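You operate a simulated robot arm through the tools that you are given. There is no shell and no other tool.

The job below is to be done with a simulated two-armed robot. You get a single attempt, and the scene is never put back.

## Task
Stop the shaker, unclamp the stack and tip the pan into the cup.
Fine: lid and sieve go on the grey mat, the pan back on its seat.

Only the result counts: the job must be done as asked and must still hold three seconds after the hand-in. Knocking over, shifting, dropping, spilling or breaking anything else fails it. A push-on lid holds only when it is set on centred and level and pressed home; a screw cap is set on level and turned clockwise until tight.

## Robot
Two 6-joint arms with two-finger parallel grippers on one trunk that stands fixed in place. Base frame: the origin is at the foot of the trunk, x ahead of it, y to its left, z up; the work surface is at about z = 880. Readings come in mm, rad, newtons and seconds.
The left shoulder is at [50, 170, 1287], the right one opposite. Each reaches about 1092 mm from its shoulder. Payload 1.57 kg a hand.
Tool frame (each hand has its own): the origin (TCP) lies between the finger pads and is the grasp point; the fingertips stand 30 mm ahead of it; z points along the fingers, y is the line along which they close. The gripper opens to 80 mm. The fingers are 17 mm wide and 12 mm thick; the gripper's body (40 by 82 mm) begins 80 mm behind the TCP.
Orientation is that of the tool frame in the base frame, as a unit quaternion [w, x, y, z]. With the fingers straight down and closing along the base's y, the tool's x points along the base's -x, its y along +y and its z along -z.

## Interface
- The arms move only by the tool jog_arm. It takes "left_moves", "right_moves" or both (then of equal length, played together; a hand with none holds still); each is a list that holds one entry, the list of rows, each a list of 7 numbers: the shift along the base's x, y, z in units of 50 mm (1.0 is 50 mm), then the turn, a rotation vector about the base's x, y, z in units of 6 degrees (1.0 is 6 degrees), then the opening in per cent of the stroke, from 0 (shut) to 100 (fully open). In form: [[[x, y, z, wx, wy, wz, grip], ...]]. A call has 1 to 20 rows; each row shifts and turns the commanded pose from where the row before left it. A call with a number of a shift or a turn outside -1 to 1 is refused whole. A row lasts 0.2 s, in which the tool goes at most 50 mm and 0.15 rad; a call with a longer step from one row to the next is refused whole, and so is a gripper value outside its range. Where a pose cannot be reached the arm comes as near as it can. A force on the tool above 40 N (or 10 N above the force at the start of the call, whichever is more), or a blocked arm, ends the call early, and 0.2 s more pass. The fingers move at their own pace (about 45 mm/s each) and stop on an object; they squeeze with about 36 N. The grip force told is the motor's: it shows also when the fingers shut on nothing. Time passes only in rows, and 0.2 s behind the last, so rows that do not move let the fingers close. The reply holds the time, the measured pose of the TCP, the force on the tool along the base axes, the opening and the grip force, in the units named above and with some noise, with the torque about the TCP (base axes, N m) and any sound that the robot's microphone picked up, and new pictures: "show" is both (left out), scene, wrist or none (wrist: the cameras of the hands that moved).
- Cameras (640 x 400 px; columns grow to the right, rows downward): "scene" is now at [30.7, -39.4, 1861.4]; the picture's right is [-0.48, -0.88, 0.00], its down [-0.63, 0.34, -0.70] and it looks along [0.61, -0.33, -0.72] (base axes); focal length 352 px, centre (320, 200). "left" rides on the left gripper at [72, 7, -122] in its tool frame; the picture's right is [-0.09, 1.00, 0.00], its down [-0.84, -0.08, -0.54] and it looks along [-0.54, -0.05, 0.84] (tool axes); focal length 238 px, centre (320, 200). "right" rides on the right gripper at [72, -7, -122] in its tool frame; the picture's right is [0.09, 1.00, 0.00], its down [-0.84, 0.08, -0.54] and it looks along [-0.54, 0.05, 0.84] (tool axes); focal length 238 px, centre (320, 200). There is no depth. A picture from a camera that has moved, and an enlarged one, comes with that camera's place and axes in the base frame and with its lens.
- slide_trunk(by): slides the trunk up (or, below 0, down) by that many mm; the arms and the scene camera ride with it, the base frame stays. It gives what a move gives, with no picture.
- turn_head(pan, tilt): turns the head with the scene camera to pan (to the left, within 1.501 rad either way) and tilt (down, from -0.506 to 1.204), counted from straight ahead of the robot. It gives what a move gives, and a new picture of the scene camera.
- zoom(camera, box): a new picture of the part [left, top, right, bottom] of that camera's present view, enlarged. It takes no simulated time.
- close_job(): hands the job in; it is judged then, once.

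Nothing tells you positions but the pictures and the camera data. Unless the task says otherwise, let go and move clear before handing in.

The tools are called after "Call:" as name(argument=value, ...) on one line, values as JSON. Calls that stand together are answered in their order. jog_arm: Moves the arms, as the interface text tells. Its arguments: {"type":"object","properties":{"left_moves":{"type":"array"},"right_moves":{"type":"array"},"show":{"type":"string","enum":["both","scene","wrist","none"]}},"required":[]} The other tools are called the same way: slide_trunk (by) slides the trunk up or down; turn_head (pan, tilt) turns the head that bears the scene camera; zoom (camera, box) takes an enlarged picture of a part of a camera's view; close_job () hands the job in.

At the start:

```text
time: 0.0
left_tcp_pos: [792.3, -76.4, 1177.4]
left_tcp_rot: [-0.001, 0.001, 1.0, 0.0]
left_ft_force: [0.5, -0.3, 0.6]
left_torque: [0.0, -0.02, 0.0]
left_width: 80.0
left_finger_force: 0.0
right_tcp_pos: [475.1, -519.0, 1177.5]
right_tcp_rot: [0.001, -0.001, 1.0, 0.001]
right_ft_force: [0.0, -1.0, 0.2]
right_torque: [0.01, 0.02, 0.01]
right_width: 80.1
right_finger_force: 0.0
trunk travel left (down, up): [-902.0, 68.0]
head pan, tilt: [-0.501, 0.799]
```

scene: 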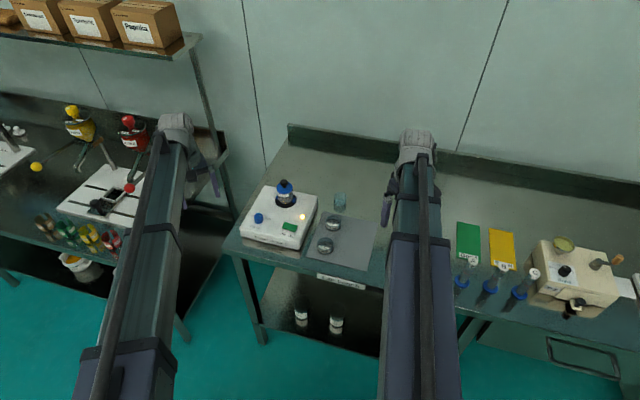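
right: 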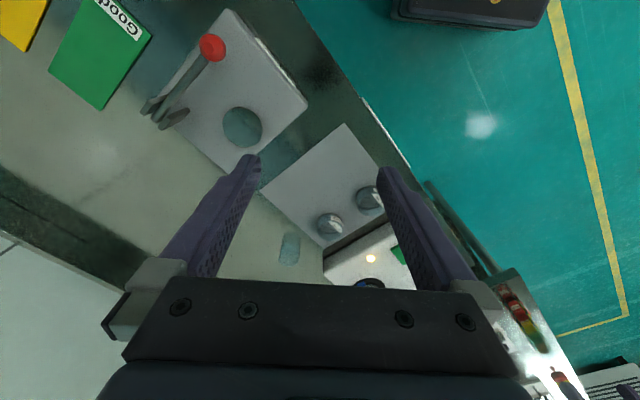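
left: 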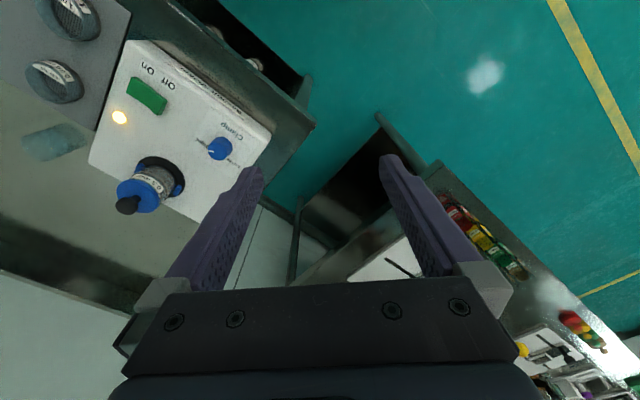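

I see a white shaker with a blue-lidded stack, a green switch, a blue clamp knob and a lit lamp. Next to it are two round things on a grey mat and a glass cup. I'll enlarge the views to place everything before I move.

Call:
zoom(camera="scene", box=[220, 160, 400, 290])

Call:
zoom(camera="left", box=[0, 0, 320, 240])

Call:
zoom(camera="right", box=[120, 0, 440, 300])

```text
3.08 times, centred on (310, 225) of scene
camera zoom: at [30.7, -39.4, 1861.4], right [-0.48, -0.88, 0.0], down [-0.63, 0.34, -0.7], along [0.61, -0.33, -0.72], focal length 1083 px, centre (351, 123)
```

zoom: 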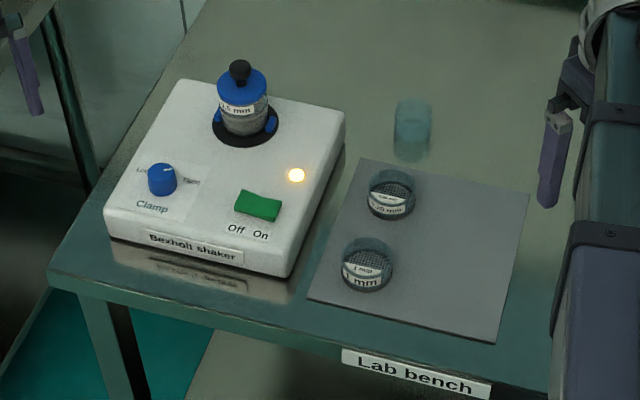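

```text
1.67 times, centred on (160, 120) of left
camera zoom: at [719.9, -71.3, 1299.8], right [0.09, 1.0, 0.0], down [0.84, -0.08, 0.54], along [0.54, -0.05, -0.84], focal length 397 px, centre (587, 333)
```

zoom: 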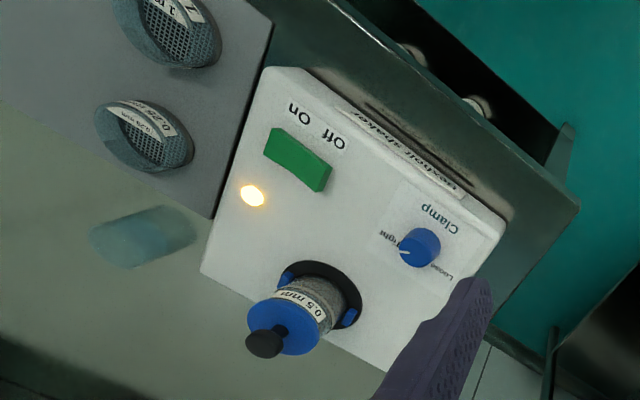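

```text
1.33 times, centred on (280, 150) of right
camera zoom: at [403.3, -524.4, 1298.0], right [-0.09, 1.0, 0.0], down [0.84, 0.08, 0.54], along [0.54, 0.05, -0.84], focal length 318 px, centre (373, 267)
```

zoom: 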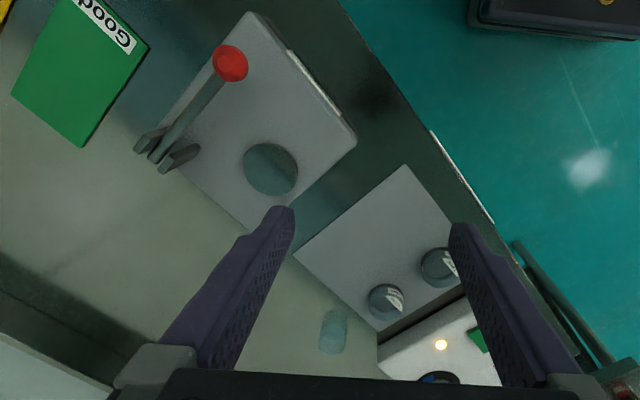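

The bench is turned about 45° to my axes, and the shaker top looks to be at about z = 930. I need closer views of the stack, clamp knob, switch and cup before I act.

Call:
zoom(camera="scene", box=[235, 170, 325, 255])

Call:
zoom(camera="scene", box=[305, 180, 385, 280])

Call:
zoom(camera="left", box=[80, 30, 280, 230])

```text
4.71 times, centred on (280, 212) of scene
camera zoom: at [30.7, -39.4, 1861.4], right [-0.48, -0.88, 0.0], down [-0.63, 0.34, -0.7], along [0.61, -0.33, -0.72], focal length 1657 px, centre (508, 141)
```

zoom: 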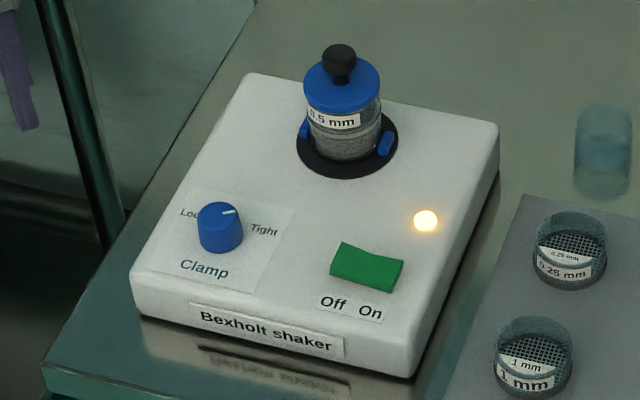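

```text
4.00 times, centred on (345, 230) of scene
camera zoom: at [30.7, -39.4, 1861.4], right [-0.48, -0.88, 0.0], down [-0.63, 0.34, -0.7], along [0.61, -0.33, -0.72], focal length 1408 px, centre (220, 80)
```

zoom: 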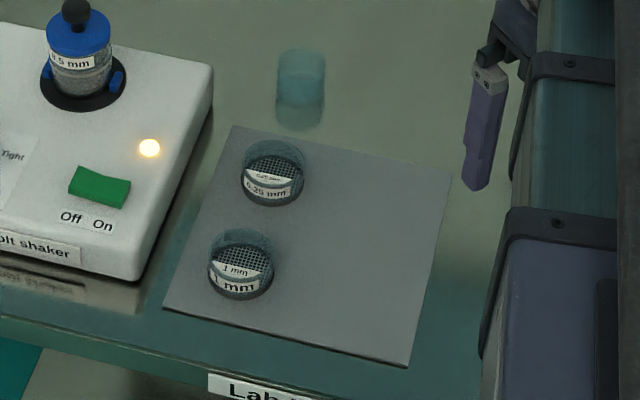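

```text
2.00 times, centred on (180, 130) of left
camera zoom: at [719.9, -71.3, 1299.8], right [0.09, 1.0, 0.0], down [0.84, -0.08, 0.54], along [0.54, -0.05, -0.84], focal length 477 px, centre (600, 340)
```

zoom: 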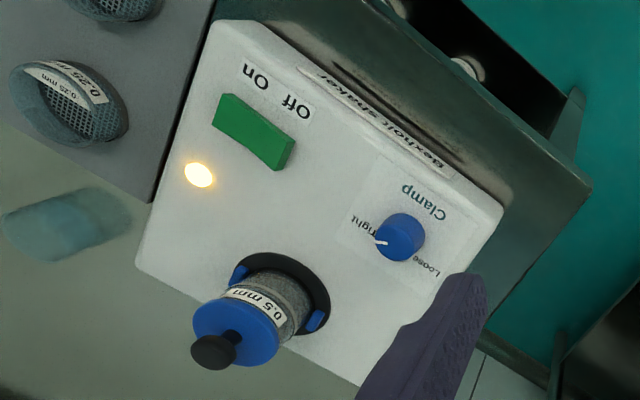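

The stack (pan, 0.5 mm sieve, blue lid with a black knob) sits in a black seat with two blue clamp pads. The knob's pointer is at Tight. I'll move the left arm back out of the way and bring the right hand's camera over the shaker.

Call:
jog_arm(left_moves=[[[-0.6, 0.5, 0, 0, 0, 0, 100], [-0.6, 0.5, 0, 0, 0, 0, 100], [-0.6, 0.5, 0, 0, 0, 0, 100], [-0.6, 0.5, 0, 0, 0, 0, 100], [-0.6, 0.5, 0, 0, 0, 0, 100], [-0.6, 0.5, 0, 0, 0, 0, 100], [-0.6, 0.5, 0, 0, 0, 0, 100], [-0.6, 0.5, 0, 0, 0, 0, 100]]], right_moves=[[[0.66, 0.55, -0.09, 0, 0, 0, 100], [0.66, 0.55, -0.09, 0, 0, 0, 100], [0.66, 0.55, -0.09, 0, 0, 0, 100], [0.66, 0.55, -0.09, 0, 0, 0, 100], [0.66, 0.55, -0.09, 0, 0, 0, 100], [0.66, 0.55, -0.09, 0, 0, 0, 100], [0.66, 0.55, -0.09, 0, 0, 0, 100], [0.66, 0.55, -0.09, 0, 0, 0, 100]]], show="both")

```text
time: 1.8
left_tcp_pos: [550.3, 125.6, 1177.2]
left_tcp_rot: [0.0, 0.0, 1.0, 0.0]
left_ft_force: [0.8, 0.4, -0.5]
left_torque: [-0.04, -0.01, 0.03]
left_width: 80.1
left_finger_force: 0.0
right_tcp_pos: [741.2, -296.7, 1177.0]
right_tcp_rot: [0.0, 0.001, 1.0, 0.0]
right_ft_force: [-0.5, -0.3, -0.1]
right_torque: [-0.05, 0.01, 0.0]
right_width: 79.9
right_finger_force: 0.0
right hand out of reach, approached as far as the arm can: row 1, 2, 3, 4, 5, 6, 7, 8
trunk travel left (down, up): [-902.0, 68.0]
head pan, tilt: [-0.501, 0.799]
camera scene: at [30.7, -38.1, 1861.4], right [-0.48, -0.88, 0.0], down [-0.63, 0.34, -0.7], along [0.61, -0.34, -0.72], focal length 352 px, centre (320, 200)
camera right: at [668.2, -302.8, 1298.3], right [-0.09, 1.0, 0.0], down [0.84, 0.08, 0.54], along [0.54, 0.05, -0.84], focal length 238 px, centre (320, 200)
camera left: at [479.5, 130.1, 1299.7], right [0.09, 1.0, 0.0], down [0.84, -0.08, 0.54], along [0.54, -0.05, -0.84], focal length 238 px, centre (320, 200)
```

scene: 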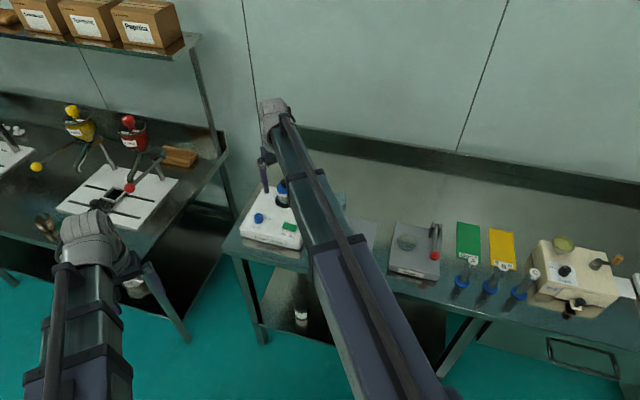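
right: 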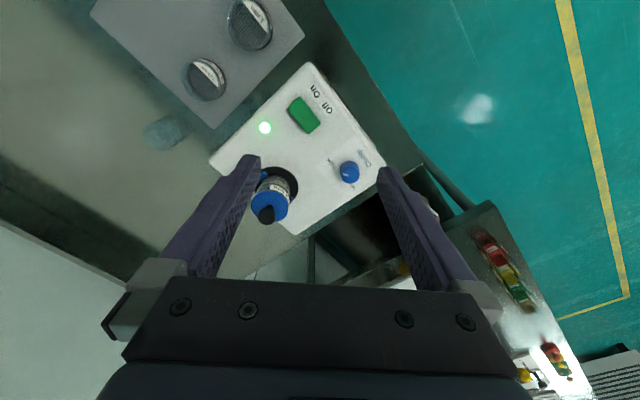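
left: 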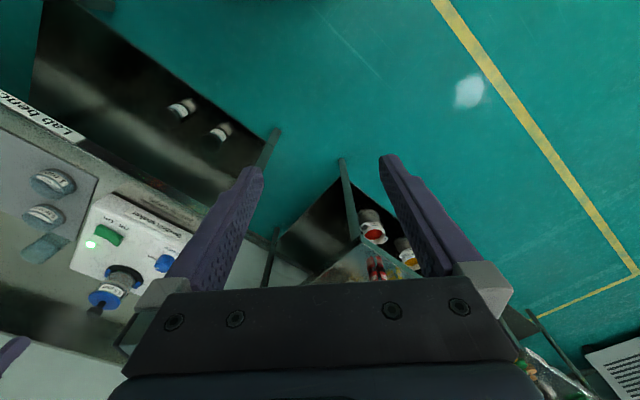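

The lamp has gone from yellow to green, and the right hand did not descend below z = 1177, so I expect to lower the trunk. First I'll enlarge this view of the shaker.

Call:
zoom(camera="right", box=[190, 40, 410, 240])

Call:
zoom(camera="right", box=[80, 0, 320, 160])

```text
2.00 times, centred on (300, 140) of right
camera zoom: at [668.2, -302.8, 1298.3], right [-0.09, 1.0, 0.0], down [0.84, 0.08, 0.54], along [0.54, 0.05, -0.84], focal length 477 px, centre (360, 320)
```

zoom: 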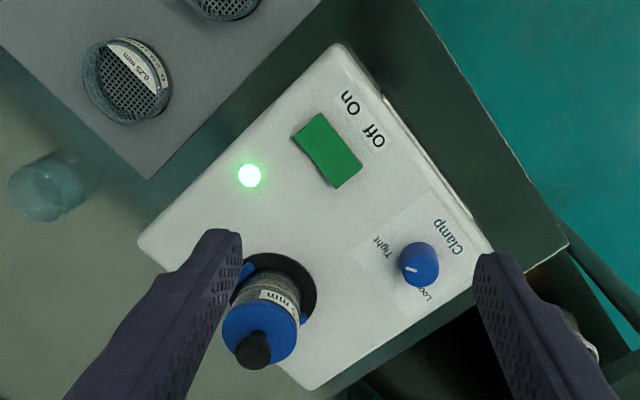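

```text
2.50 times, centred on (200, 80) of right
camera zoom: at [668.2, -302.8, 1298.3], right [-0.09, 1.0, 0.0], down [0.84, 0.08, 0.54], along [0.54, 0.05, -0.84], focal length 596 px, centre (620, 500)
```

zoom: 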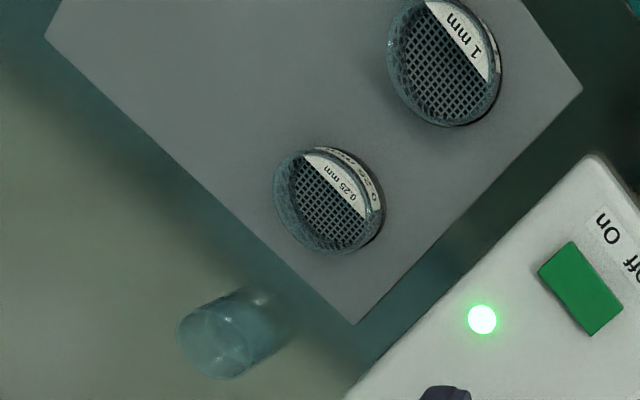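

The stack axis looks to be near (881, -360) and the knob near (840, -240). I'll lower the trunk in part to bring the hand within reach of the shaker top.

Call:
slide_trunk(by=-120)

```text
time: 3.3
left_tcp_pos: [552.4, 123.3, 1057.1]
left_tcp_rot: [0.0, 0.0, 1.0, 0.0]
left_ft_force: [-0.5, 0.4, 0.9]
left_torque: [0.02, 0.01, -0.01]
left_width: 80.0
left_finger_force: 0.1
right_tcp_pos: [740.9, -297.8, 1058.5]
right_tcp_rot: [-0.001, 0.0, 1.0, 0.0]
right_ft_force: [-0.2, -0.7, -0.2]
right_torque: [-0.01, 0.02, 0.03]
right_width: 80.0
right_finger_force: 0.1
trunk travel left (down, up): [-782.0, 188.0]
head pan, tilt: [-0.501, 0.799]
```

The trunk is down 120 mm and the right hand is at z ≈ 1058. I'll turn the tool so the closing line is square with the bench, and check that I can descend a little.

Call:
jog_arm(right_moves=[[[-0.4, 0, 0.2, 0, 0, 0, 100], [-0.4, 0, 0, 0, 0, 0, 100]]], show="wrist")

```text
time: 3.9
left_tcp_pos: [550.7, 122.6, 1057.4]
left_tcp_rot: [0.0, -0.001, 1.0, 0.001]
left_ft_force: [-0.7, 0.6, 0.3]
left_torque: [0.01, -0.03, 0.03]
left_width: 80.1
left_finger_force: 0.0
right_tcp_pos: [699.7, -297.6, 1058.9]
right_tcp_rot: [0.0, 0.0, 1.0, 0.0]
right_ft_force: [0.2, 0.8, -0.1]
right_torque: [-0.01, -0.02, 0.02]
right_width: 79.9
right_finger_force: 0.0
right hand out of reach, approached as far as the arm can: row 1
trunk travel left (down, up): [-782.0, 188.0]
head pan, tilt: [-0.501, 0.799]
camera right: at [627.0, -304.1, 1178.1], right [-0.09, 1.0, 0.0], down [0.84, 0.08, 0.54], along [0.54, 0.05, -0.84], focal length 238 px, centre (320, 200)
```

right: 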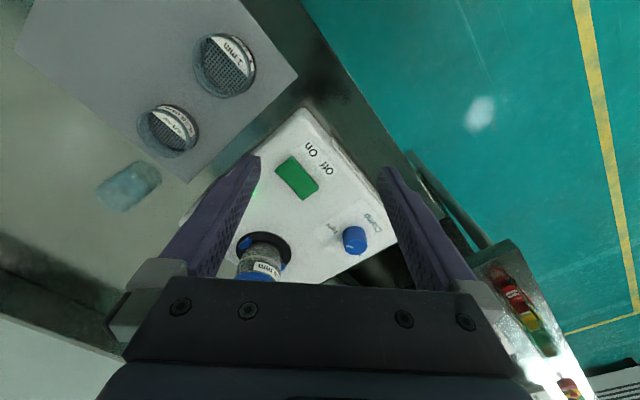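

A 10 mm lift was also refused, so these arms seem to move level and height comes from the trunk alone. I'll take enlarged views here to place the switch and knob accurately.

Call:
zoom(camera="right", box=[200, 90, 400, 290])

Call:
zoom(camera="right", box=[60, 20, 320, 220])

Call:
turn_head(pan=-0.45, tilt=0.8)

```text
2.00 times, centred on (300, 190) of right
camera zoom: at [627.0, -304.1, 1178.1], right [-0.09, 1.0, 0.0], down [0.84, 0.08, 0.54], along [0.54, 0.05, -0.84], focal length 477 px, centre (360, 220)
```

zoom: 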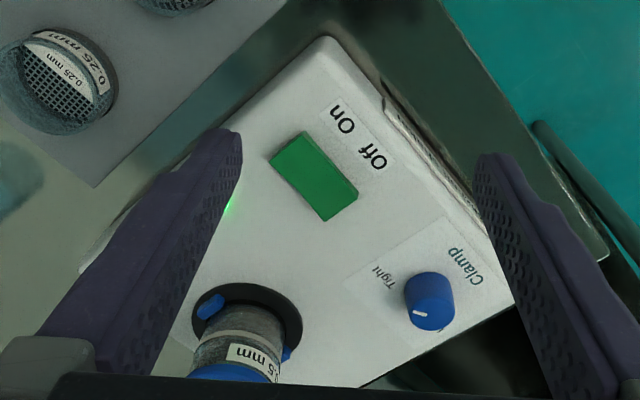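

```text
2.00 times, centred on (190, 120) of right
camera zoom: at [627.0, -304.1, 1178.1], right [-0.09, 1.0, 0.0], down [0.84, 0.08, 0.54], along [0.54, 0.05, -0.84], focal length 477 px, centre (580, 360)
```

zoom: 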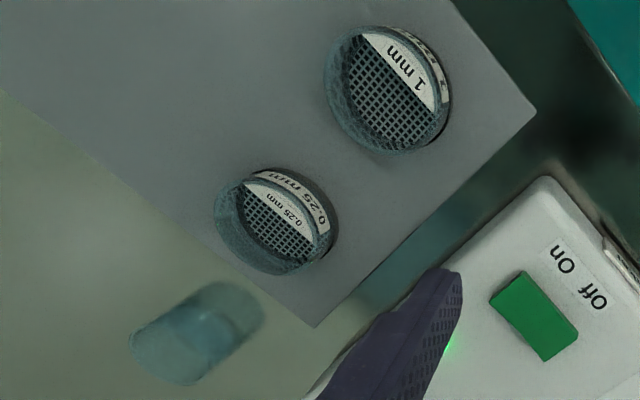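

```text
time: 4.5
left_tcp_pos: [551.5, 124.1, 1057.7]
left_tcp_rot: [0.0, 0.0, 1.0, 0.001]
left_ft_force: [0.2, -0.1, -0.4]
left_torque: [0.0, 0.02, 0.03]
left_width: 80.1
left_finger_force: 0.1
right_tcp_pos: [700.1, -298.6, 1057.8]
right_tcp_rot: [0.001, 0.0, 1.0, 0.0]
right_ft_force: [0.9, 0.3, 0.5]
right_torque: [0.05, 0.04, -0.03]
right_width: 79.9
right_finger_force: 0.0
trunk travel left (down, up): [-782.0, 188.0]
head pan, tilt: [-0.45, 0.799]
camera scene: at [32.5, -35.8, 1741.3], right [-0.44, -0.9, 0.0], down [-0.65, 0.31, -0.7], along [0.63, -0.3, -0.72], focal length 352 px, centre (320, 200)
```

scene: 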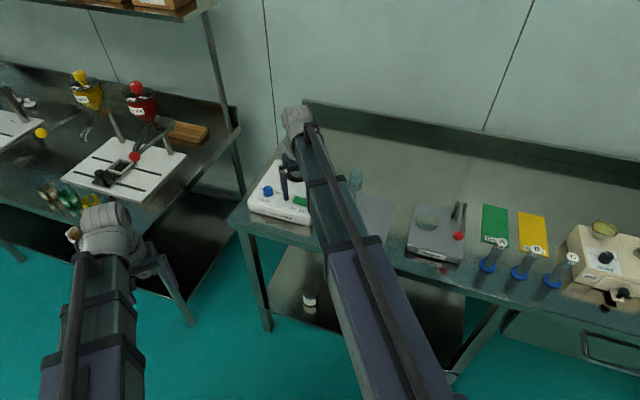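

The switch centre comes out at (754, -318, 935), the clamp knob top at (839, -238, 945) and the stack axis at about (879, -359). I'll turn the right tool 45° to the bench, shut the fingers and bring them over the Off end of the rocker.

Call:
jog_arm(right_moves=[[[0.165, -0.02, 0, 0, 0, 0.9375, 0], [0.165, -0.02, 0, 0, 0, 0.9375, 0], [0.165, -0.02, 0, 0, 0, 0.9375, 0], [0.165, -0.02, 0, 0, 0, 0.9375, 0], [0.165, -0.02, 0, 0, 0, 0.9375, 0], [0.165, -0.02, 0, 0, 0, 0.9375, 0], [0.165, -0.02, 0, 0, 0, 0.9375, 0], [0.165, -0.02, 0, 0, 0, 0.9375, 0]]], show="wrist")

```text
time: 6.3
left_tcp_pos: [551.8, 124.1, 1057.9]
left_tcp_rot: [0.0, 0.0, 1.0, 0.0]
left_ft_force: [-0.2, -0.6, -0.5]
left_torque: [0.02, -0.03, 0.0]
left_width: 79.8
left_finger_force: 0.2
right_tcp_pos: [766.4, -306.4, 1057.1]
right_tcp_rot: [-0.001, -0.383, 0.924, 0.001]
right_ft_force: [0.3, -0.7, -0.4]
right_torque: [-0.01, -0.01, 0.01]
right_width: 0.0
right_finger_force: 21.5
trunk travel left (down, up): [-782.0, 188.0]
head pan, tilt: [-0.45, 0.799]
camera right: at [719.5, -360.9, 1177.9], right [-0.77, 0.64, 0.0], down [0.54, 0.65, 0.54], along [0.35, 0.42, -0.84], focal length 238 px, centre (320, 200)
```

right: 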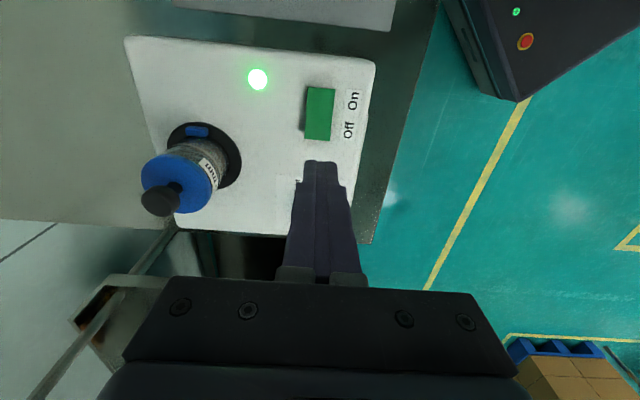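

The right hand is over the Off end with the fingers shut. I'll lower the trunk so the tips are just above the rocker, and then look.

Call:
slide_trunk(by=-78)

Call:
jog_arm(right_moves=[[[0, 0, 0, 0, 0, 0, 0]]], show="both")

```text
time: 7.5
left_tcp_pos: [551.3, 124.3, 980.2]
left_tcp_rot: [0.0, 0.0, 1.0, 0.0]
left_ft_force: [-0.5, 0.5, 1.0]
left_torque: [-0.01, 0.03, 0.02]
left_width: 80.3
left_finger_force: 0.0
right_tcp_pos: [765.9, -305.0, 979.4]
right_tcp_rot: [0.0, -0.383, 0.924, 0.0]
right_ft_force: [-0.1, -0.5, 0.2]
right_torque: [0.0, 0.01, -0.02]
right_width: 0.0
right_finger_force: 21.2
trunk travel left (down, up): [-704.0, 266.0]
head pan, tilt: [-0.45, 0.799]
```

```text
time: 7.9
left_tcp_pos: [551.9, 123.8, 978.7]
left_tcp_rot: [0.0, 0.001, 1.0, 0.0]
left_ft_force: [0.1, -0.2, 0.2]
left_torque: [0.01, 0.01, -0.01]
left_width: 80.1
left_finger_force: 0.2
right_tcp_pos: [765.7, -305.3, 979.4]
right_tcp_rot: [0.0, -0.383, 0.924, 0.0]
right_ft_force: [0.9, 0.1, 0.6]
right_torque: [0.0, 0.0, -0.02]
right_width: 0.0
right_finger_force: 21.9
trunk travel left (down, up): [-704.0, 266.0]
head pan, tilt: [-0.45, 0.799]
camera scene: at [32.4, -35.7, 1663.3], right [-0.44, -0.9, 0.0], down [-0.65, 0.31, -0.7], along [0.63, -0.3, -0.72], focal length 352 px, centre (320, 200)
camera right: at [719.0, -360.8, 1100.1], right [-0.77, 0.64, 0.0], down [0.54, 0.65, 0.54], along [0.35, 0.42, -0.84], focal length 238 px, centre (320, 200)
```

scene: 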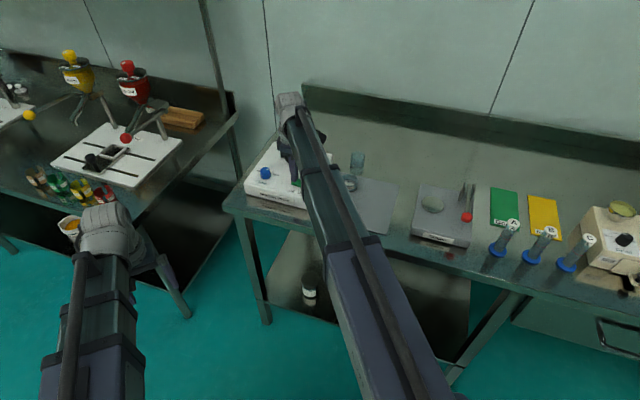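
right: 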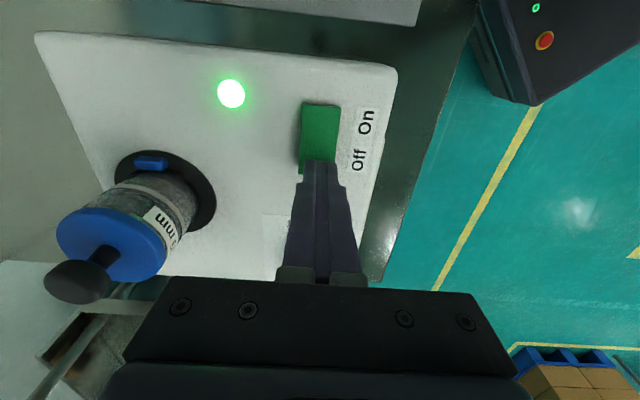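

The shut fingertips are at z ≈ 949, centred over the Off end of the rocker. I'll press down in small steps and watch the force.

Call:
slide_trunk(by=-7)

```text
time: 8.4
left_tcp_pos: [551.1, 123.5, 972.3]
left_tcp_rot: [0.0, 0.0, 1.0, 0.0]
left_ft_force: [0.4, 0.0, 0.3]
left_torque: [0.04, 0.01, 0.01]
left_width: 79.8
left_finger_force: 0.0
right_tcp_pos: [765.7, -305.3, 972.8]
right_tcp_rot: [0.0, -0.383, 0.924, 0.0]
right_ft_force: [0.5, -0.8, 0.6]
right_torque: [0.0, 0.0, 0.01]
right_width: 0.0
right_finger_force: 21.1
trunk travel left (down, up): [-697.0, 273.0]
head pan, tilt: [-0.45, 0.799]
```

No contact yet, with the tips at z ≈ 942. I'll keep pressing in small steps.

Call:
slide_trunk(by=-4)

```text
time: 8.9
left_tcp_pos: [549.2, 124.7, 971.9]
left_tcp_rot: [0.0, 0.0, 1.0, 0.0]
left_ft_force: [0.5, -0.2, 0.4]
left_torque: [0.02, 0.01, 0.02]
left_width: 79.8
left_finger_force: 0.1
right_tcp_pos: [766.0, -304.5, 972.2]
right_tcp_rot: [0.002, -0.382, 0.924, -0.002]
right_ft_force: [-0.9, 1.6, 27.6]
right_torque: [-0.14, 0.19, -0.05]
right_width: 0.0
right_finger_force: 21.7
trunk travel left (down, up): [-695.0, 275.0]
head pan, tilt: [-0.45, 0.799]
stopped: the force on the tool passed its limit at 46 N (the readings are from after the stop); the commanded pose is now the measured one
```

The fingers met something at z ≈ 942 and the force went past 46 N. I'll look at whether the rocker has flipped.

Call:
jog_arm(right_moves=[[[0, 0, 0, 0, 0, 0, 0]]], show="wrist")

Call:
zoom(camera="right", box=[220, 50, 420, 230])

```text
time: 9.3
left_tcp_pos: [549.3, 124.5, 970.4]
left_tcp_rot: [0.001, 0.0, 1.0, 0.0]
left_ft_force: [0.6, -0.3, 0.3]
left_torque: [-0.02, -0.02, -0.03]
left_width: 80.3
left_finger_force: 0.1
right_tcp_pos: [766.1, -305.5, 971.7]
right_tcp_rot: [0.002, -0.383, 0.924, -0.003]
right_ft_force: [-1.0, 1.6, 31.5]
right_torque: [-0.15, 0.19, 0.0]
right_width: 0.0
right_finger_force: 21.5
trunk travel left (down, up): [-695.0, 275.0]
head pan, tilt: [-0.45, 0.799]
camera right: at [718.1, -360.4, 1092.8], right [-0.77, 0.64, -0.01], down [0.53, 0.65, 0.54], along [0.35, 0.41, -0.84], focal length 238 px, centre (320, 200)
```

right: 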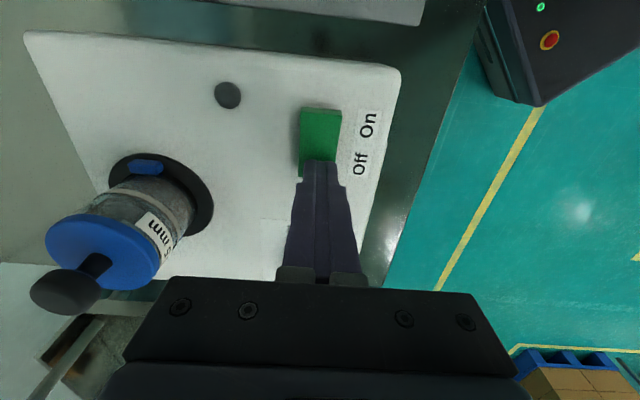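

```text
2.22 times, centred on (320, 140) of right
camera zoom: at [718.1, -360.4, 1092.8], right [-0.77, 0.64, -0.01], down [0.53, 0.65, 0.54], along [0.35, 0.41, -0.84], focal length 530 px, centre (320, 333)
```

zoom: 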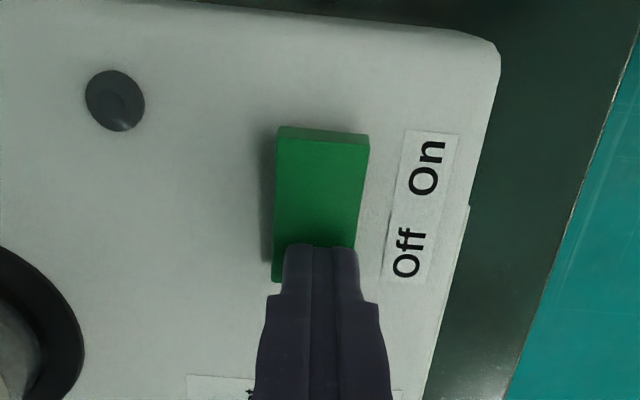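

The lamp has gone out and the On end now stands up, so the shaker is stopped. I'll raise off and go over the clamp knob, turning the tool back so there is room for the anticlockwise turn.

Call:
slide_trunk(by=60)

Call:
jog_arm(right_moves=[[[0.1, 0.05, 0, 0, 0, -1, 100], [0.1, 0.1, 0, 0, 0, -1, 100], [0.1, 0.1, 0, 0, 0, -1, 100], [0.1, 0.1, 0, 0, 0, -1, 100], [0.1, 0.1, 0, 0, 0, -1, 100], [0, 0, 0, 0, 0, -1, 100], [0, 0, 0, 0, 0, -1, 100], [0, 0, 0, 0, 0, -1, 100], [0, 0, 0, 0, 0, -1, 100], [0, 0, 0, 0, 0, -1, 100]]], show="both")

```text
time: 10.3
left_tcp_pos: [551.7, 124.4, 1030.3]
left_tcp_rot: [0.0, 0.0, 1.0, 0.0]
left_ft_force: [-0.1, -0.1, 0.5]
left_torque: [-0.03, 0.01, 0.03]
left_width: 79.8
left_finger_force: 0.0
right_tcp_pos: [767.3, -306.3, 1030.1]
right_tcp_rot: [0.002, -0.382, 0.924, -0.001]
right_ft_force: [-0.3, 0.9, -0.2]
right_torque: [0.01, 0.01, 0.0]
right_width: 0.0
right_finger_force: 21.7
trunk travel left (down, up): [-755.0, 215.0]
head pan, tilt: [-0.45, 0.799]
```

```text
time: 12.5
left_tcp_pos: [551.3, 123.5, 1029.8]
left_tcp_rot: [0.0, -0.001, 1.0, 0.001]
left_ft_force: [0.3, 0.9, -0.3]
left_torque: [-0.03, 0.01, -0.03]
left_width: 79.7
left_finger_force: 0.1
right_tcp_pos: [792.7, -284.4, 1030.3]
right_tcp_rot: [0.001, 0.132, 0.991, -0.001]
right_ft_force: [0.4, -0.2, 1.5]
right_torque: [0.0, 0.02, 0.02]
right_width: 80.0
right_finger_force: 0.0
trunk travel left (down, up): [-755.0, 215.0]
head pan, tilt: [-0.45, 0.799]
camera scene: at [32.5, -35.7, 1713.9], right [-0.44, -0.9, 0.0], down [-0.65, 0.31, -0.7], along [0.63, -0.3, -0.72], focal length 352 px, centre (320, 200)
camera right: at [720.8, -270.9, 1150.6], right [0.17, 0.99, 0.0], down [0.83, -0.14, 0.54], along [0.53, -0.1, -0.84], focal length 238 px, centre (320, 200)
```

scene: 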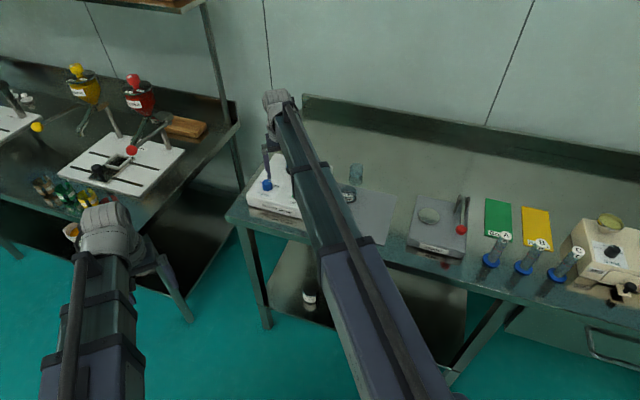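
right: 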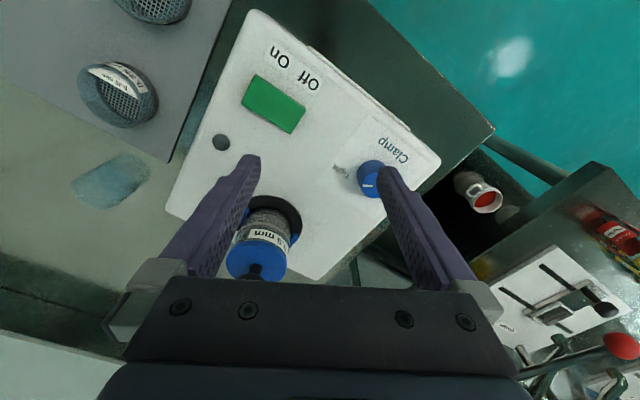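

I can see the knob near the right finger in this view. I'll enlarge it to read the pointer and scale.

Call:
zoom(camera="right", box=[320, 110, 450, 210])

Call:
zoom(camera="right", box=[180, 150, 340, 300])

```text
4.00 times, centred on (385, 160) of right
camera zoom: at [720.8, -270.9, 1150.6], right [0.17, 0.99, 0.0], down [0.83, -0.14, 0.54], along [0.53, -0.1, -0.84], focal length 953 px, centre (60, 360)
```

zoom: 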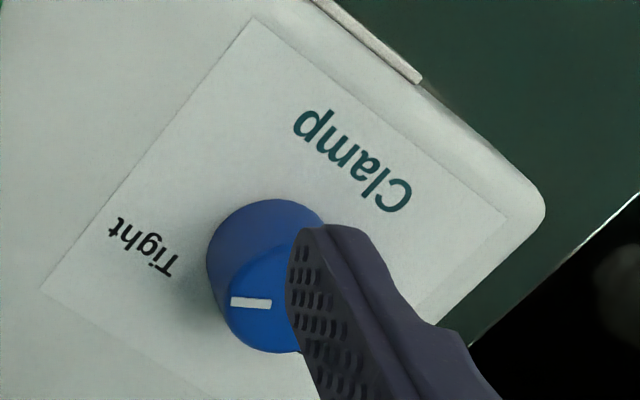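

```text
2.67 times, centred on (260, 225) of right
camera zoom: at [720.8, -270.9, 1150.6], right [0.17, 0.99, 0.0], down [0.83, -0.14, 0.54], along [0.53, -0.1, -0.84], focal length 636 px, centre (480, 133)
```

zoom: 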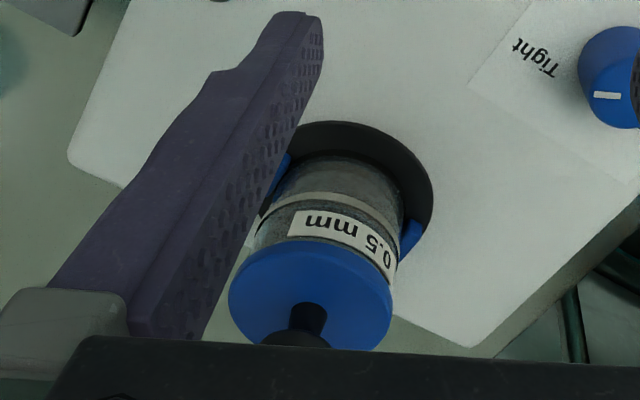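

The pointer is about 35° behind the bench's "right" direction, at Tight. Loose should be roughly 110° anticlockwise. I'll centre the open fingers over the knob at about (841, -239), turned back further for the travel.

Call:
jog_arm(right_moves=[[[0.107, 0.1, 0, 0, 0, -0.833, 100], [0.107, 0.1, 0, 0, 0, -0.833, 100], [0.107, 0.1, 0, 0, 0, -0.833, 100], [0.107, 0.1, 0, 0, 0, -0.833, 100], [0.107, 0.1, 0, 0, 0, -0.833, 100], [0.107, 0.1, 0, 0, 0, -0.833, 100], [0.107, 0.1, 0, 0, 0, -0.833, 100], [0.107, 0.1, 0, 0, 0, -0.833, 100], [0.107, 0.1, 0, 0, 0, -0.833, 100]]], show="wrist")

Call:
zoom(camera="right", box=[220, 80, 420, 240])

```text
time: 14.5
left_tcp_pos: [552.2, 124.1, 1029.1]
left_tcp_rot: [-0.001, 0.0, 1.0, 0.0]
left_ft_force: [0.0, 0.1, -0.3]
left_torque: [0.0, 0.0, 0.01]
left_width: 80.1
left_finger_force: 0.1
right_tcp_pos: [840.5, -239.3, 1029.3]
right_tcp_rot: [0.0, 0.501, 0.866, -0.003]
right_ft_force: [1.1, -0.5, 0.7]
right_torque: [0.0, 0.03, 0.02]
right_width: 80.0
right_finger_force: 0.0
trunk travel left (down, up): [-755.0, 215.0]
head pan, tilt: [-0.45, 0.799]
camera right: at [798.8, -179.1, 1150.5], right [0.82, 0.58, 0.0], down [0.49, -0.68, 0.54], along [0.31, -0.45, -0.84], focal length 238 px, centre (320, 200)
```

right: 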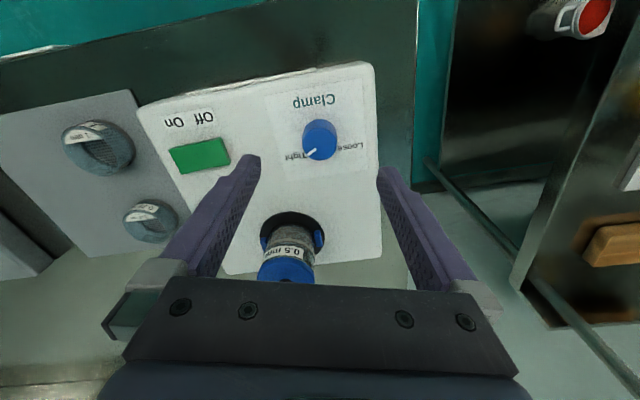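

```text
2.50 times, centred on (320, 160) of right
camera zoom: at [798.8, -179.1, 1150.5], right [0.82, 0.58, 0.0], down [0.49, -0.68, 0.54], along [0.31, -0.45, -0.84], focal length 596 px, centre (320, 300)
```

zoom: 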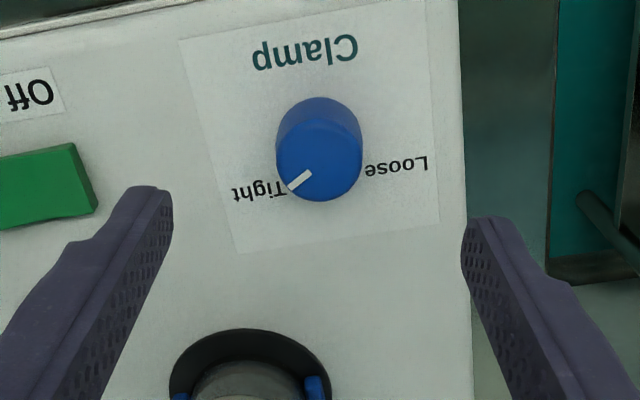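

The knob top is at (840.5, -239), under the TCP, with Loose and Tight symmetric about the bench's rear direction. I'll lower the open fingers around it.

Call:
slide_trunk(by=-63)

Call:
jog_arm(right_moves=[[[0, 0, 0, 0, 0, 0, 100]]], show="wrist")

```text
time: 15.5
left_tcp_pos: [550.6, 123.2, 967.0]
left_tcp_rot: [-0.001, 0.0, 1.0, 0.0]
left_ft_force: [-1.0, -0.4, -0.1]
left_torque: [-0.02, -0.02, -0.01]
left_width: 80.2
left_finger_force: 0.0
right_tcp_pos: [840.7, -239.7, 966.9]
right_tcp_rot: [0.0, 0.501, 0.866, -0.001]
right_ft_force: [0.0, 0.7, 0.6]
right_torque: [-0.01, 0.0, -0.01]
right_width: 79.8
right_finger_force: 0.0
trunk travel left (down, up): [-692.0, 278.0]
head pan, tilt: [-0.45, 0.799]
```

```text
time: 15.9
left_tcp_pos: [552.9, 123.5, 967.2]
left_tcp_rot: [0.0, 0.0, 1.0, 0.0]
left_ft_force: [0.5, 0.1, -0.9]
left_torque: [-0.01, 0.04, 0.02]
left_width: 79.7
left_finger_force: 0.0
right_tcp_pos: [840.1, -239.1, 967.3]
right_tcp_rot: [0.0, 0.501, 0.866, -0.002]
right_ft_force: [-1.0, 0.3, -0.3]
right_torque: [-0.03, 0.0, 0.01]
right_width: 80.0
right_finger_force: 0.0
trunk travel left (down, up): [-692.0, 278.0]
head pan, tilt: [-0.45, 0.799]
camera right: at [798.5, -179.5, 1087.7], right [0.82, 0.58, 0.0], down [0.49, -0.68, 0.54], along [0.31, -0.45, -0.84], focal length 238 px, centre (320, 200)
```

right: 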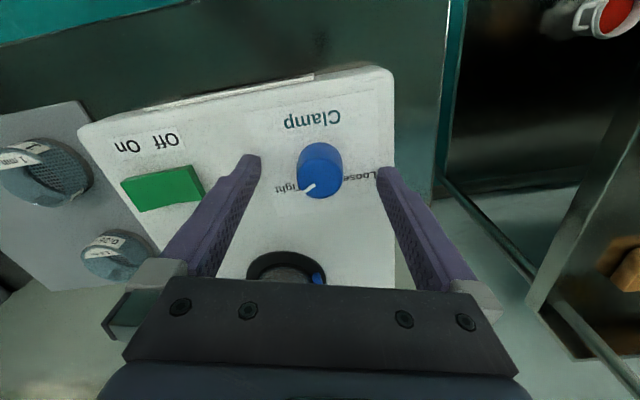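

The knob sits centred between the fingers, with the tips just above the shaker top. I'll close on it.

Call:
jog_arm(right_moves=[[[0, 0, 0, 0, 0, 0, 0], [0, 0, 0, 0, 0, 0, 0], [0, 0, 0, 0, 0, 0, 0], [0, 0, 0, 0, 0, 0, 0], [0, 0, 0, 0, 0, 0, 0]]], show="wrist")

```text
time: 17.1
left_tcp_pos: [551.0, 123.7, 967.4]
left_tcp_rot: [0.0, 0.001, 1.0, 0.0]
left_ft_force: [0.2, 0.6, 0.1]
left_torque: [0.01, -0.01, -0.01]
left_width: 80.1
left_finger_force: 0.1
right_tcp_pos: [839.8, -240.1, 967.8]
right_tcp_rot: [-0.001, 0.5, 0.866, -0.002]
right_ft_force: [-1.8, -0.4, -1.4]
right_torque: [-0.06, 0.04, 0.0]
right_width: 30.6
right_finger_force: 33.3
trunk travel left (down, up): [-692.0, 278.0]
head pan, tilt: [-0.45, 0.799]
camera right: at [798.3, -179.6, 1087.6], right [0.82, 0.58, 0.0], down [0.49, -0.68, 0.54], along [0.31, -0.45, -0.84], focal length 238 px, centre (320, 200)
```

right: 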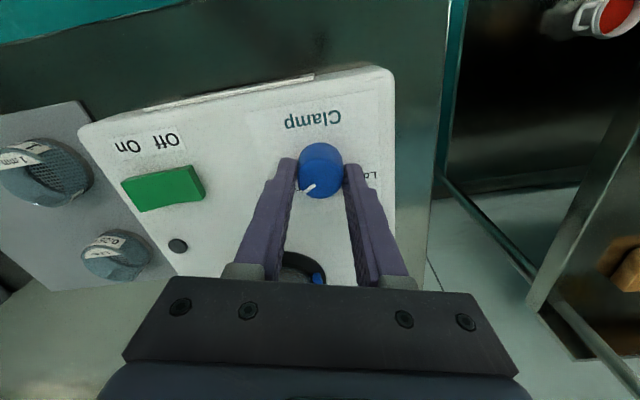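

The knob is held at 30.6 mm with little side force. I'll turn it anticlockwise 60° first.

Call:
jog_arm(right_moves=[[[0, 0, 0, 0, 0, 1, 0], [0, 0, 0, 0, 0, 1, 0], [0, 0, 0, 0, 0, 1, 0], [0, 0, 0, 0, 0, 1, 0], [0, 0, 0, 0, 0, 1, 0], [0, 0, 0, 0, 0, 1, 0], [0, 0, 0, 0, 0, 1, 0], [0, 0, 0, 0, 0, 1, 0], [0, 0, 0, 0, 0, 1, 0], [0, 0, 0, 0, 0, 1, 0]]], show="wrist")

```text
time: 19.3
left_tcp_pos: [551.3, 123.9, 967.1]
left_tcp_rot: [0.0, -0.001, 1.0, 0.0]
left_ft_force: [-0.6, -1.1, 0.1]
left_torque: [-0.02, -0.02, 0.0]
left_width: 79.9
left_finger_force: 0.0
right_tcp_pos: [840.3, -238.2, 967.5]
right_tcp_rot: [0.001, -0.001, 1.0, -0.002]
right_ft_force: [-1.4, 6.4, -2.0]
right_torque: [0.21, 0.32, 0.01]
right_width: 30.8
right_finger_force: 39.1
trunk travel left (down, up): [-692.0, 278.0]
head pan, tilt: [-0.45, 0.799]
camera right: at [768.1, -244.1, 1087.6], right [-0.09, 1.0, 0.0], down [0.84, 0.08, 0.54], along [0.54, 0.05, -0.84], focal length 238 px, centre (320, 200)
```

right: 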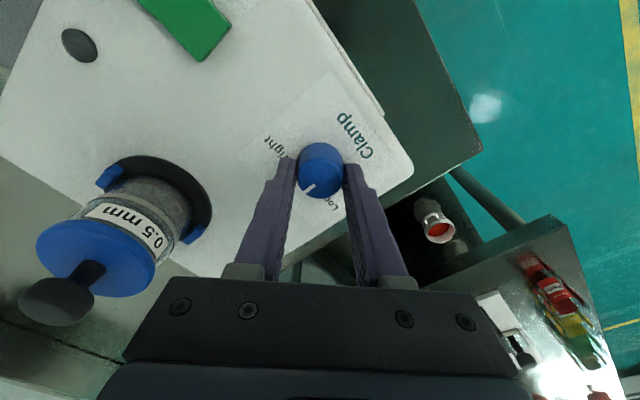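

The knob turned with the fingers and the blue pads have moved outward. I'll continue toward Loose.

Call:
jog_arm(right_moves=[[[0, 0, 0, 0, 0, 1, 0], [0, 0, 0, 0, 0, 1, 0], [0, 0, 0, 0, 0, 1, 0], [0, 0, 0, 0, 0, 1, 0], [0, 0, 0, 0, 0, 1, 0], [0, 0, 0, 0, 0, 1, 0], [0, 0, 0, 0, 0, 1, 0], [0, 0, 0, 0, 0, 1, 0]]], show="wrist")

Call:
zoom(camera="right", box=[200, 80, 420, 260])

```text
time: 21.1
left_tcp_pos: [552.1, 124.5, 967.3]
left_tcp_rot: [0.0, 0.001, 1.0, -0.001]
left_ft_force: [-1.0, 0.1, 0.2]
left_torque: [0.0, 0.01, -0.01]
left_width: 80.0
left_finger_force: 0.1
right_tcp_pos: [839.9, -237.5, 966.9]
right_tcp_rot: [0.001, -0.408, 0.913, -0.002]
right_ft_force: [-7.3, 16.4, -9.4]
right_torque: [0.63, 0.04, -0.02]
right_width: 30.7
right_finger_force: 39.4
trunk travel left (down, up): [-692.0, 278.0]
head pan, tilt: [-0.45, 0.799]
camera right: at [796.3, -294.7, 1087.7], right [-0.8, 0.6, 0.0], down [0.5, 0.68, 0.54], along [0.33, 0.43, -0.84], focal length 238 px, centre (320, 200)
```

right: 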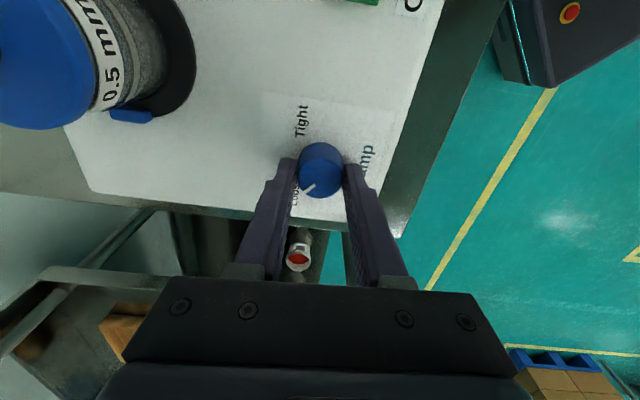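

```text
2.22 times, centred on (310, 170) of right
camera zoom: at [796.3, -294.7, 1087.7], right [-0.8, 0.6, 0.0], down [0.5, 0.68, 0.54], along [0.33, 0.43, -0.84], focal length 530 px, centre (342, 267)
```

zoom: 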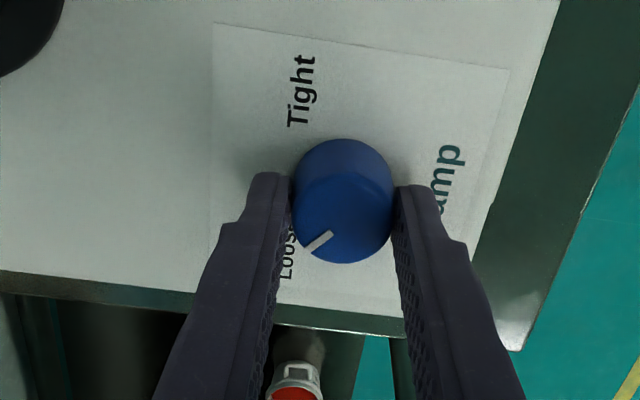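

The pointer is at Loose after about 108° of turn. I'll release the knob, rise clear, and look at the pointer and the clamp pads.

Call:
jog_arm(right_moves=[[[0, 0, 0, 0, 0, 0, 100], [0, 0, 0, 0, 0, 0, 100], [0, 0, 0, 0, 0, 0, 100], [0, 0, 0, 0, 0, 0, 100]]], show="none")

Call:
slide_trunk(by=85)

Call:
jog_arm(right_moves=[[[-0.4, -0.2, 0, 0, 0, 0, 100], [-0.4, -0.2, 0, 0, 0, 0, 100], [-0.4, -0.2, 0, 0, 0, 0, 100]]], show="wrist")

Call:
zoom(camera="right", box=[100, 60, 360, 230])

```text
time: 22.1
left_tcp_pos: [551.1, 123.8, 967.2]
left_tcp_rot: [0.0, -0.001, 1.0, -0.001]
left_ft_force: [0.7, 0.7, 0.6]
left_torque: [-0.01, 0.01, 0.04]
left_width: 80.1
left_finger_force: 0.1
right_tcp_pos: [840.8, -239.9, 966.8]
right_tcp_rot: [0.001, -0.407, 0.913, -0.002]
right_ft_force: [0.7, 0.4, -0.3]
right_torque: [-0.02, 0.0, 0.01]
right_width: 80.2
right_finger_force: 0.1
trunk travel left (down, up): [-692.0, 278.0]
head pan, tilt: [-0.45, 0.799]
```

```text
time: 23.3
left_tcp_pos: [551.8, 122.7, 1051.0]
left_tcp_rot: [0.0, 0.001, 1.0, 0.0]
left_ft_force: [0.1, 0.0, 0.5]
left_torque: [-0.01, 0.0, -0.01]
left_width: 79.9
left_finger_force: 0.0
right_tcp_pos: [840.6, -238.6, 1052.8]
right_tcp_rot: [0.001, -0.407, 0.913, -0.001]
right_ft_force: [0.5, 0.4, -0.2]
right_torque: [0.01, -0.01, -0.03]
right_width: 80.0
right_finger_force: 0.1
trunk travel left (down, up): [-777.0, 193.0]
head pan, tilt: [-0.45, 0.799]
```

```text
time: 24.1
left_tcp_pos: [550.5, 123.0, 1051.7]
left_tcp_rot: [0.0, -0.001, 1.0, 0.001]
left_ft_force: [0.0, 0.3, 0.3]
left_torque: [0.01, -0.02, 0.0]
left_width: 79.8
left_finger_force: 0.2
right_tcp_pos: [779.2, -270.0, 1052.1]
right_tcp_rot: [0.002, -0.407, 0.914, -0.002]
right_ft_force: [0.1, -0.2, 0.7]
right_torque: [-0.02, -0.01, -0.04]
right_width: 79.9
right_finger_force: 0.0
trunk travel left (down, up): [-777.0, 193.0]
head pan, tilt: [-0.45, 0.799]
camera right: at [735.2, -326.6, 1172.8], right [-0.8, 0.6, 0.0], down [0.5, 0.67, 0.54], along [0.33, 0.43, -0.84], focal length 238 px, centre (320, 200)
```

right: 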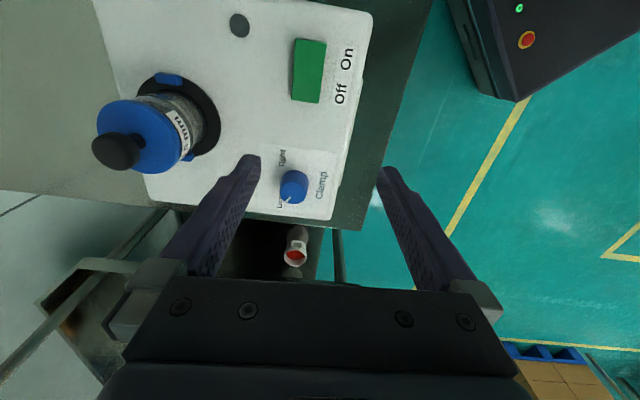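

```text
2.35 times, centred on (230, 145) of right
camera zoom: at [735.2, -326.6, 1172.8], right [-0.8, 0.6, 0.0], down [0.5, 0.67, 0.54], along [0.33, 0.43, -0.84], focal length 561 px, centre (532, 329)
```

zoom: 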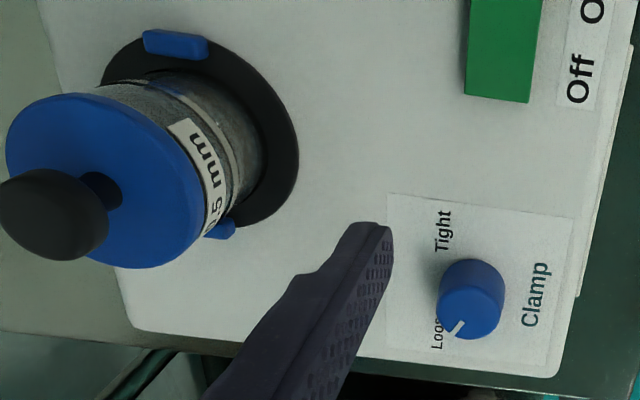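

The pointer reads Loose and there is now a visible gap between the pads and the stack. I'll check the pointer more closely.

Call:
zoom(camera="right", box=[260, 130, 340, 220])

Call:
zoom(camera="right", box=[80, 60, 230, 190])

```text
4.44 times, centred on (300, 175) of right
camera zoom: at [735.2, -326.6, 1172.8], right [-0.8, 0.6, 0.0], down [0.5, 0.67, 0.54], along [0.33, 0.43, -0.84], focal length 1059 px, centre (409, 311)
```

zoom: 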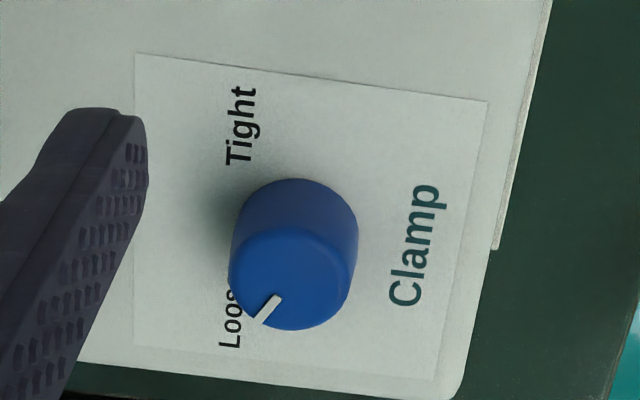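

```text
3.08 times, centred on (155, 125) of right
camera zoom: at [735.2, -326.6, 1172.8], right [-0.8, 0.6, 0.0], down [0.5, 0.67, 0.54], along [0.33, 0.43, -0.84], focal length 733 px, centre (828, 431)
```

zoom: 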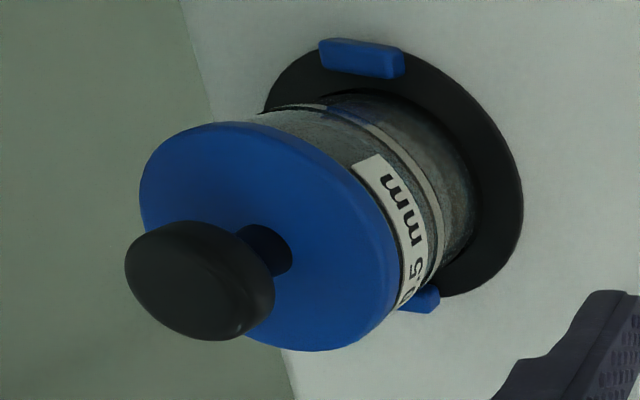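

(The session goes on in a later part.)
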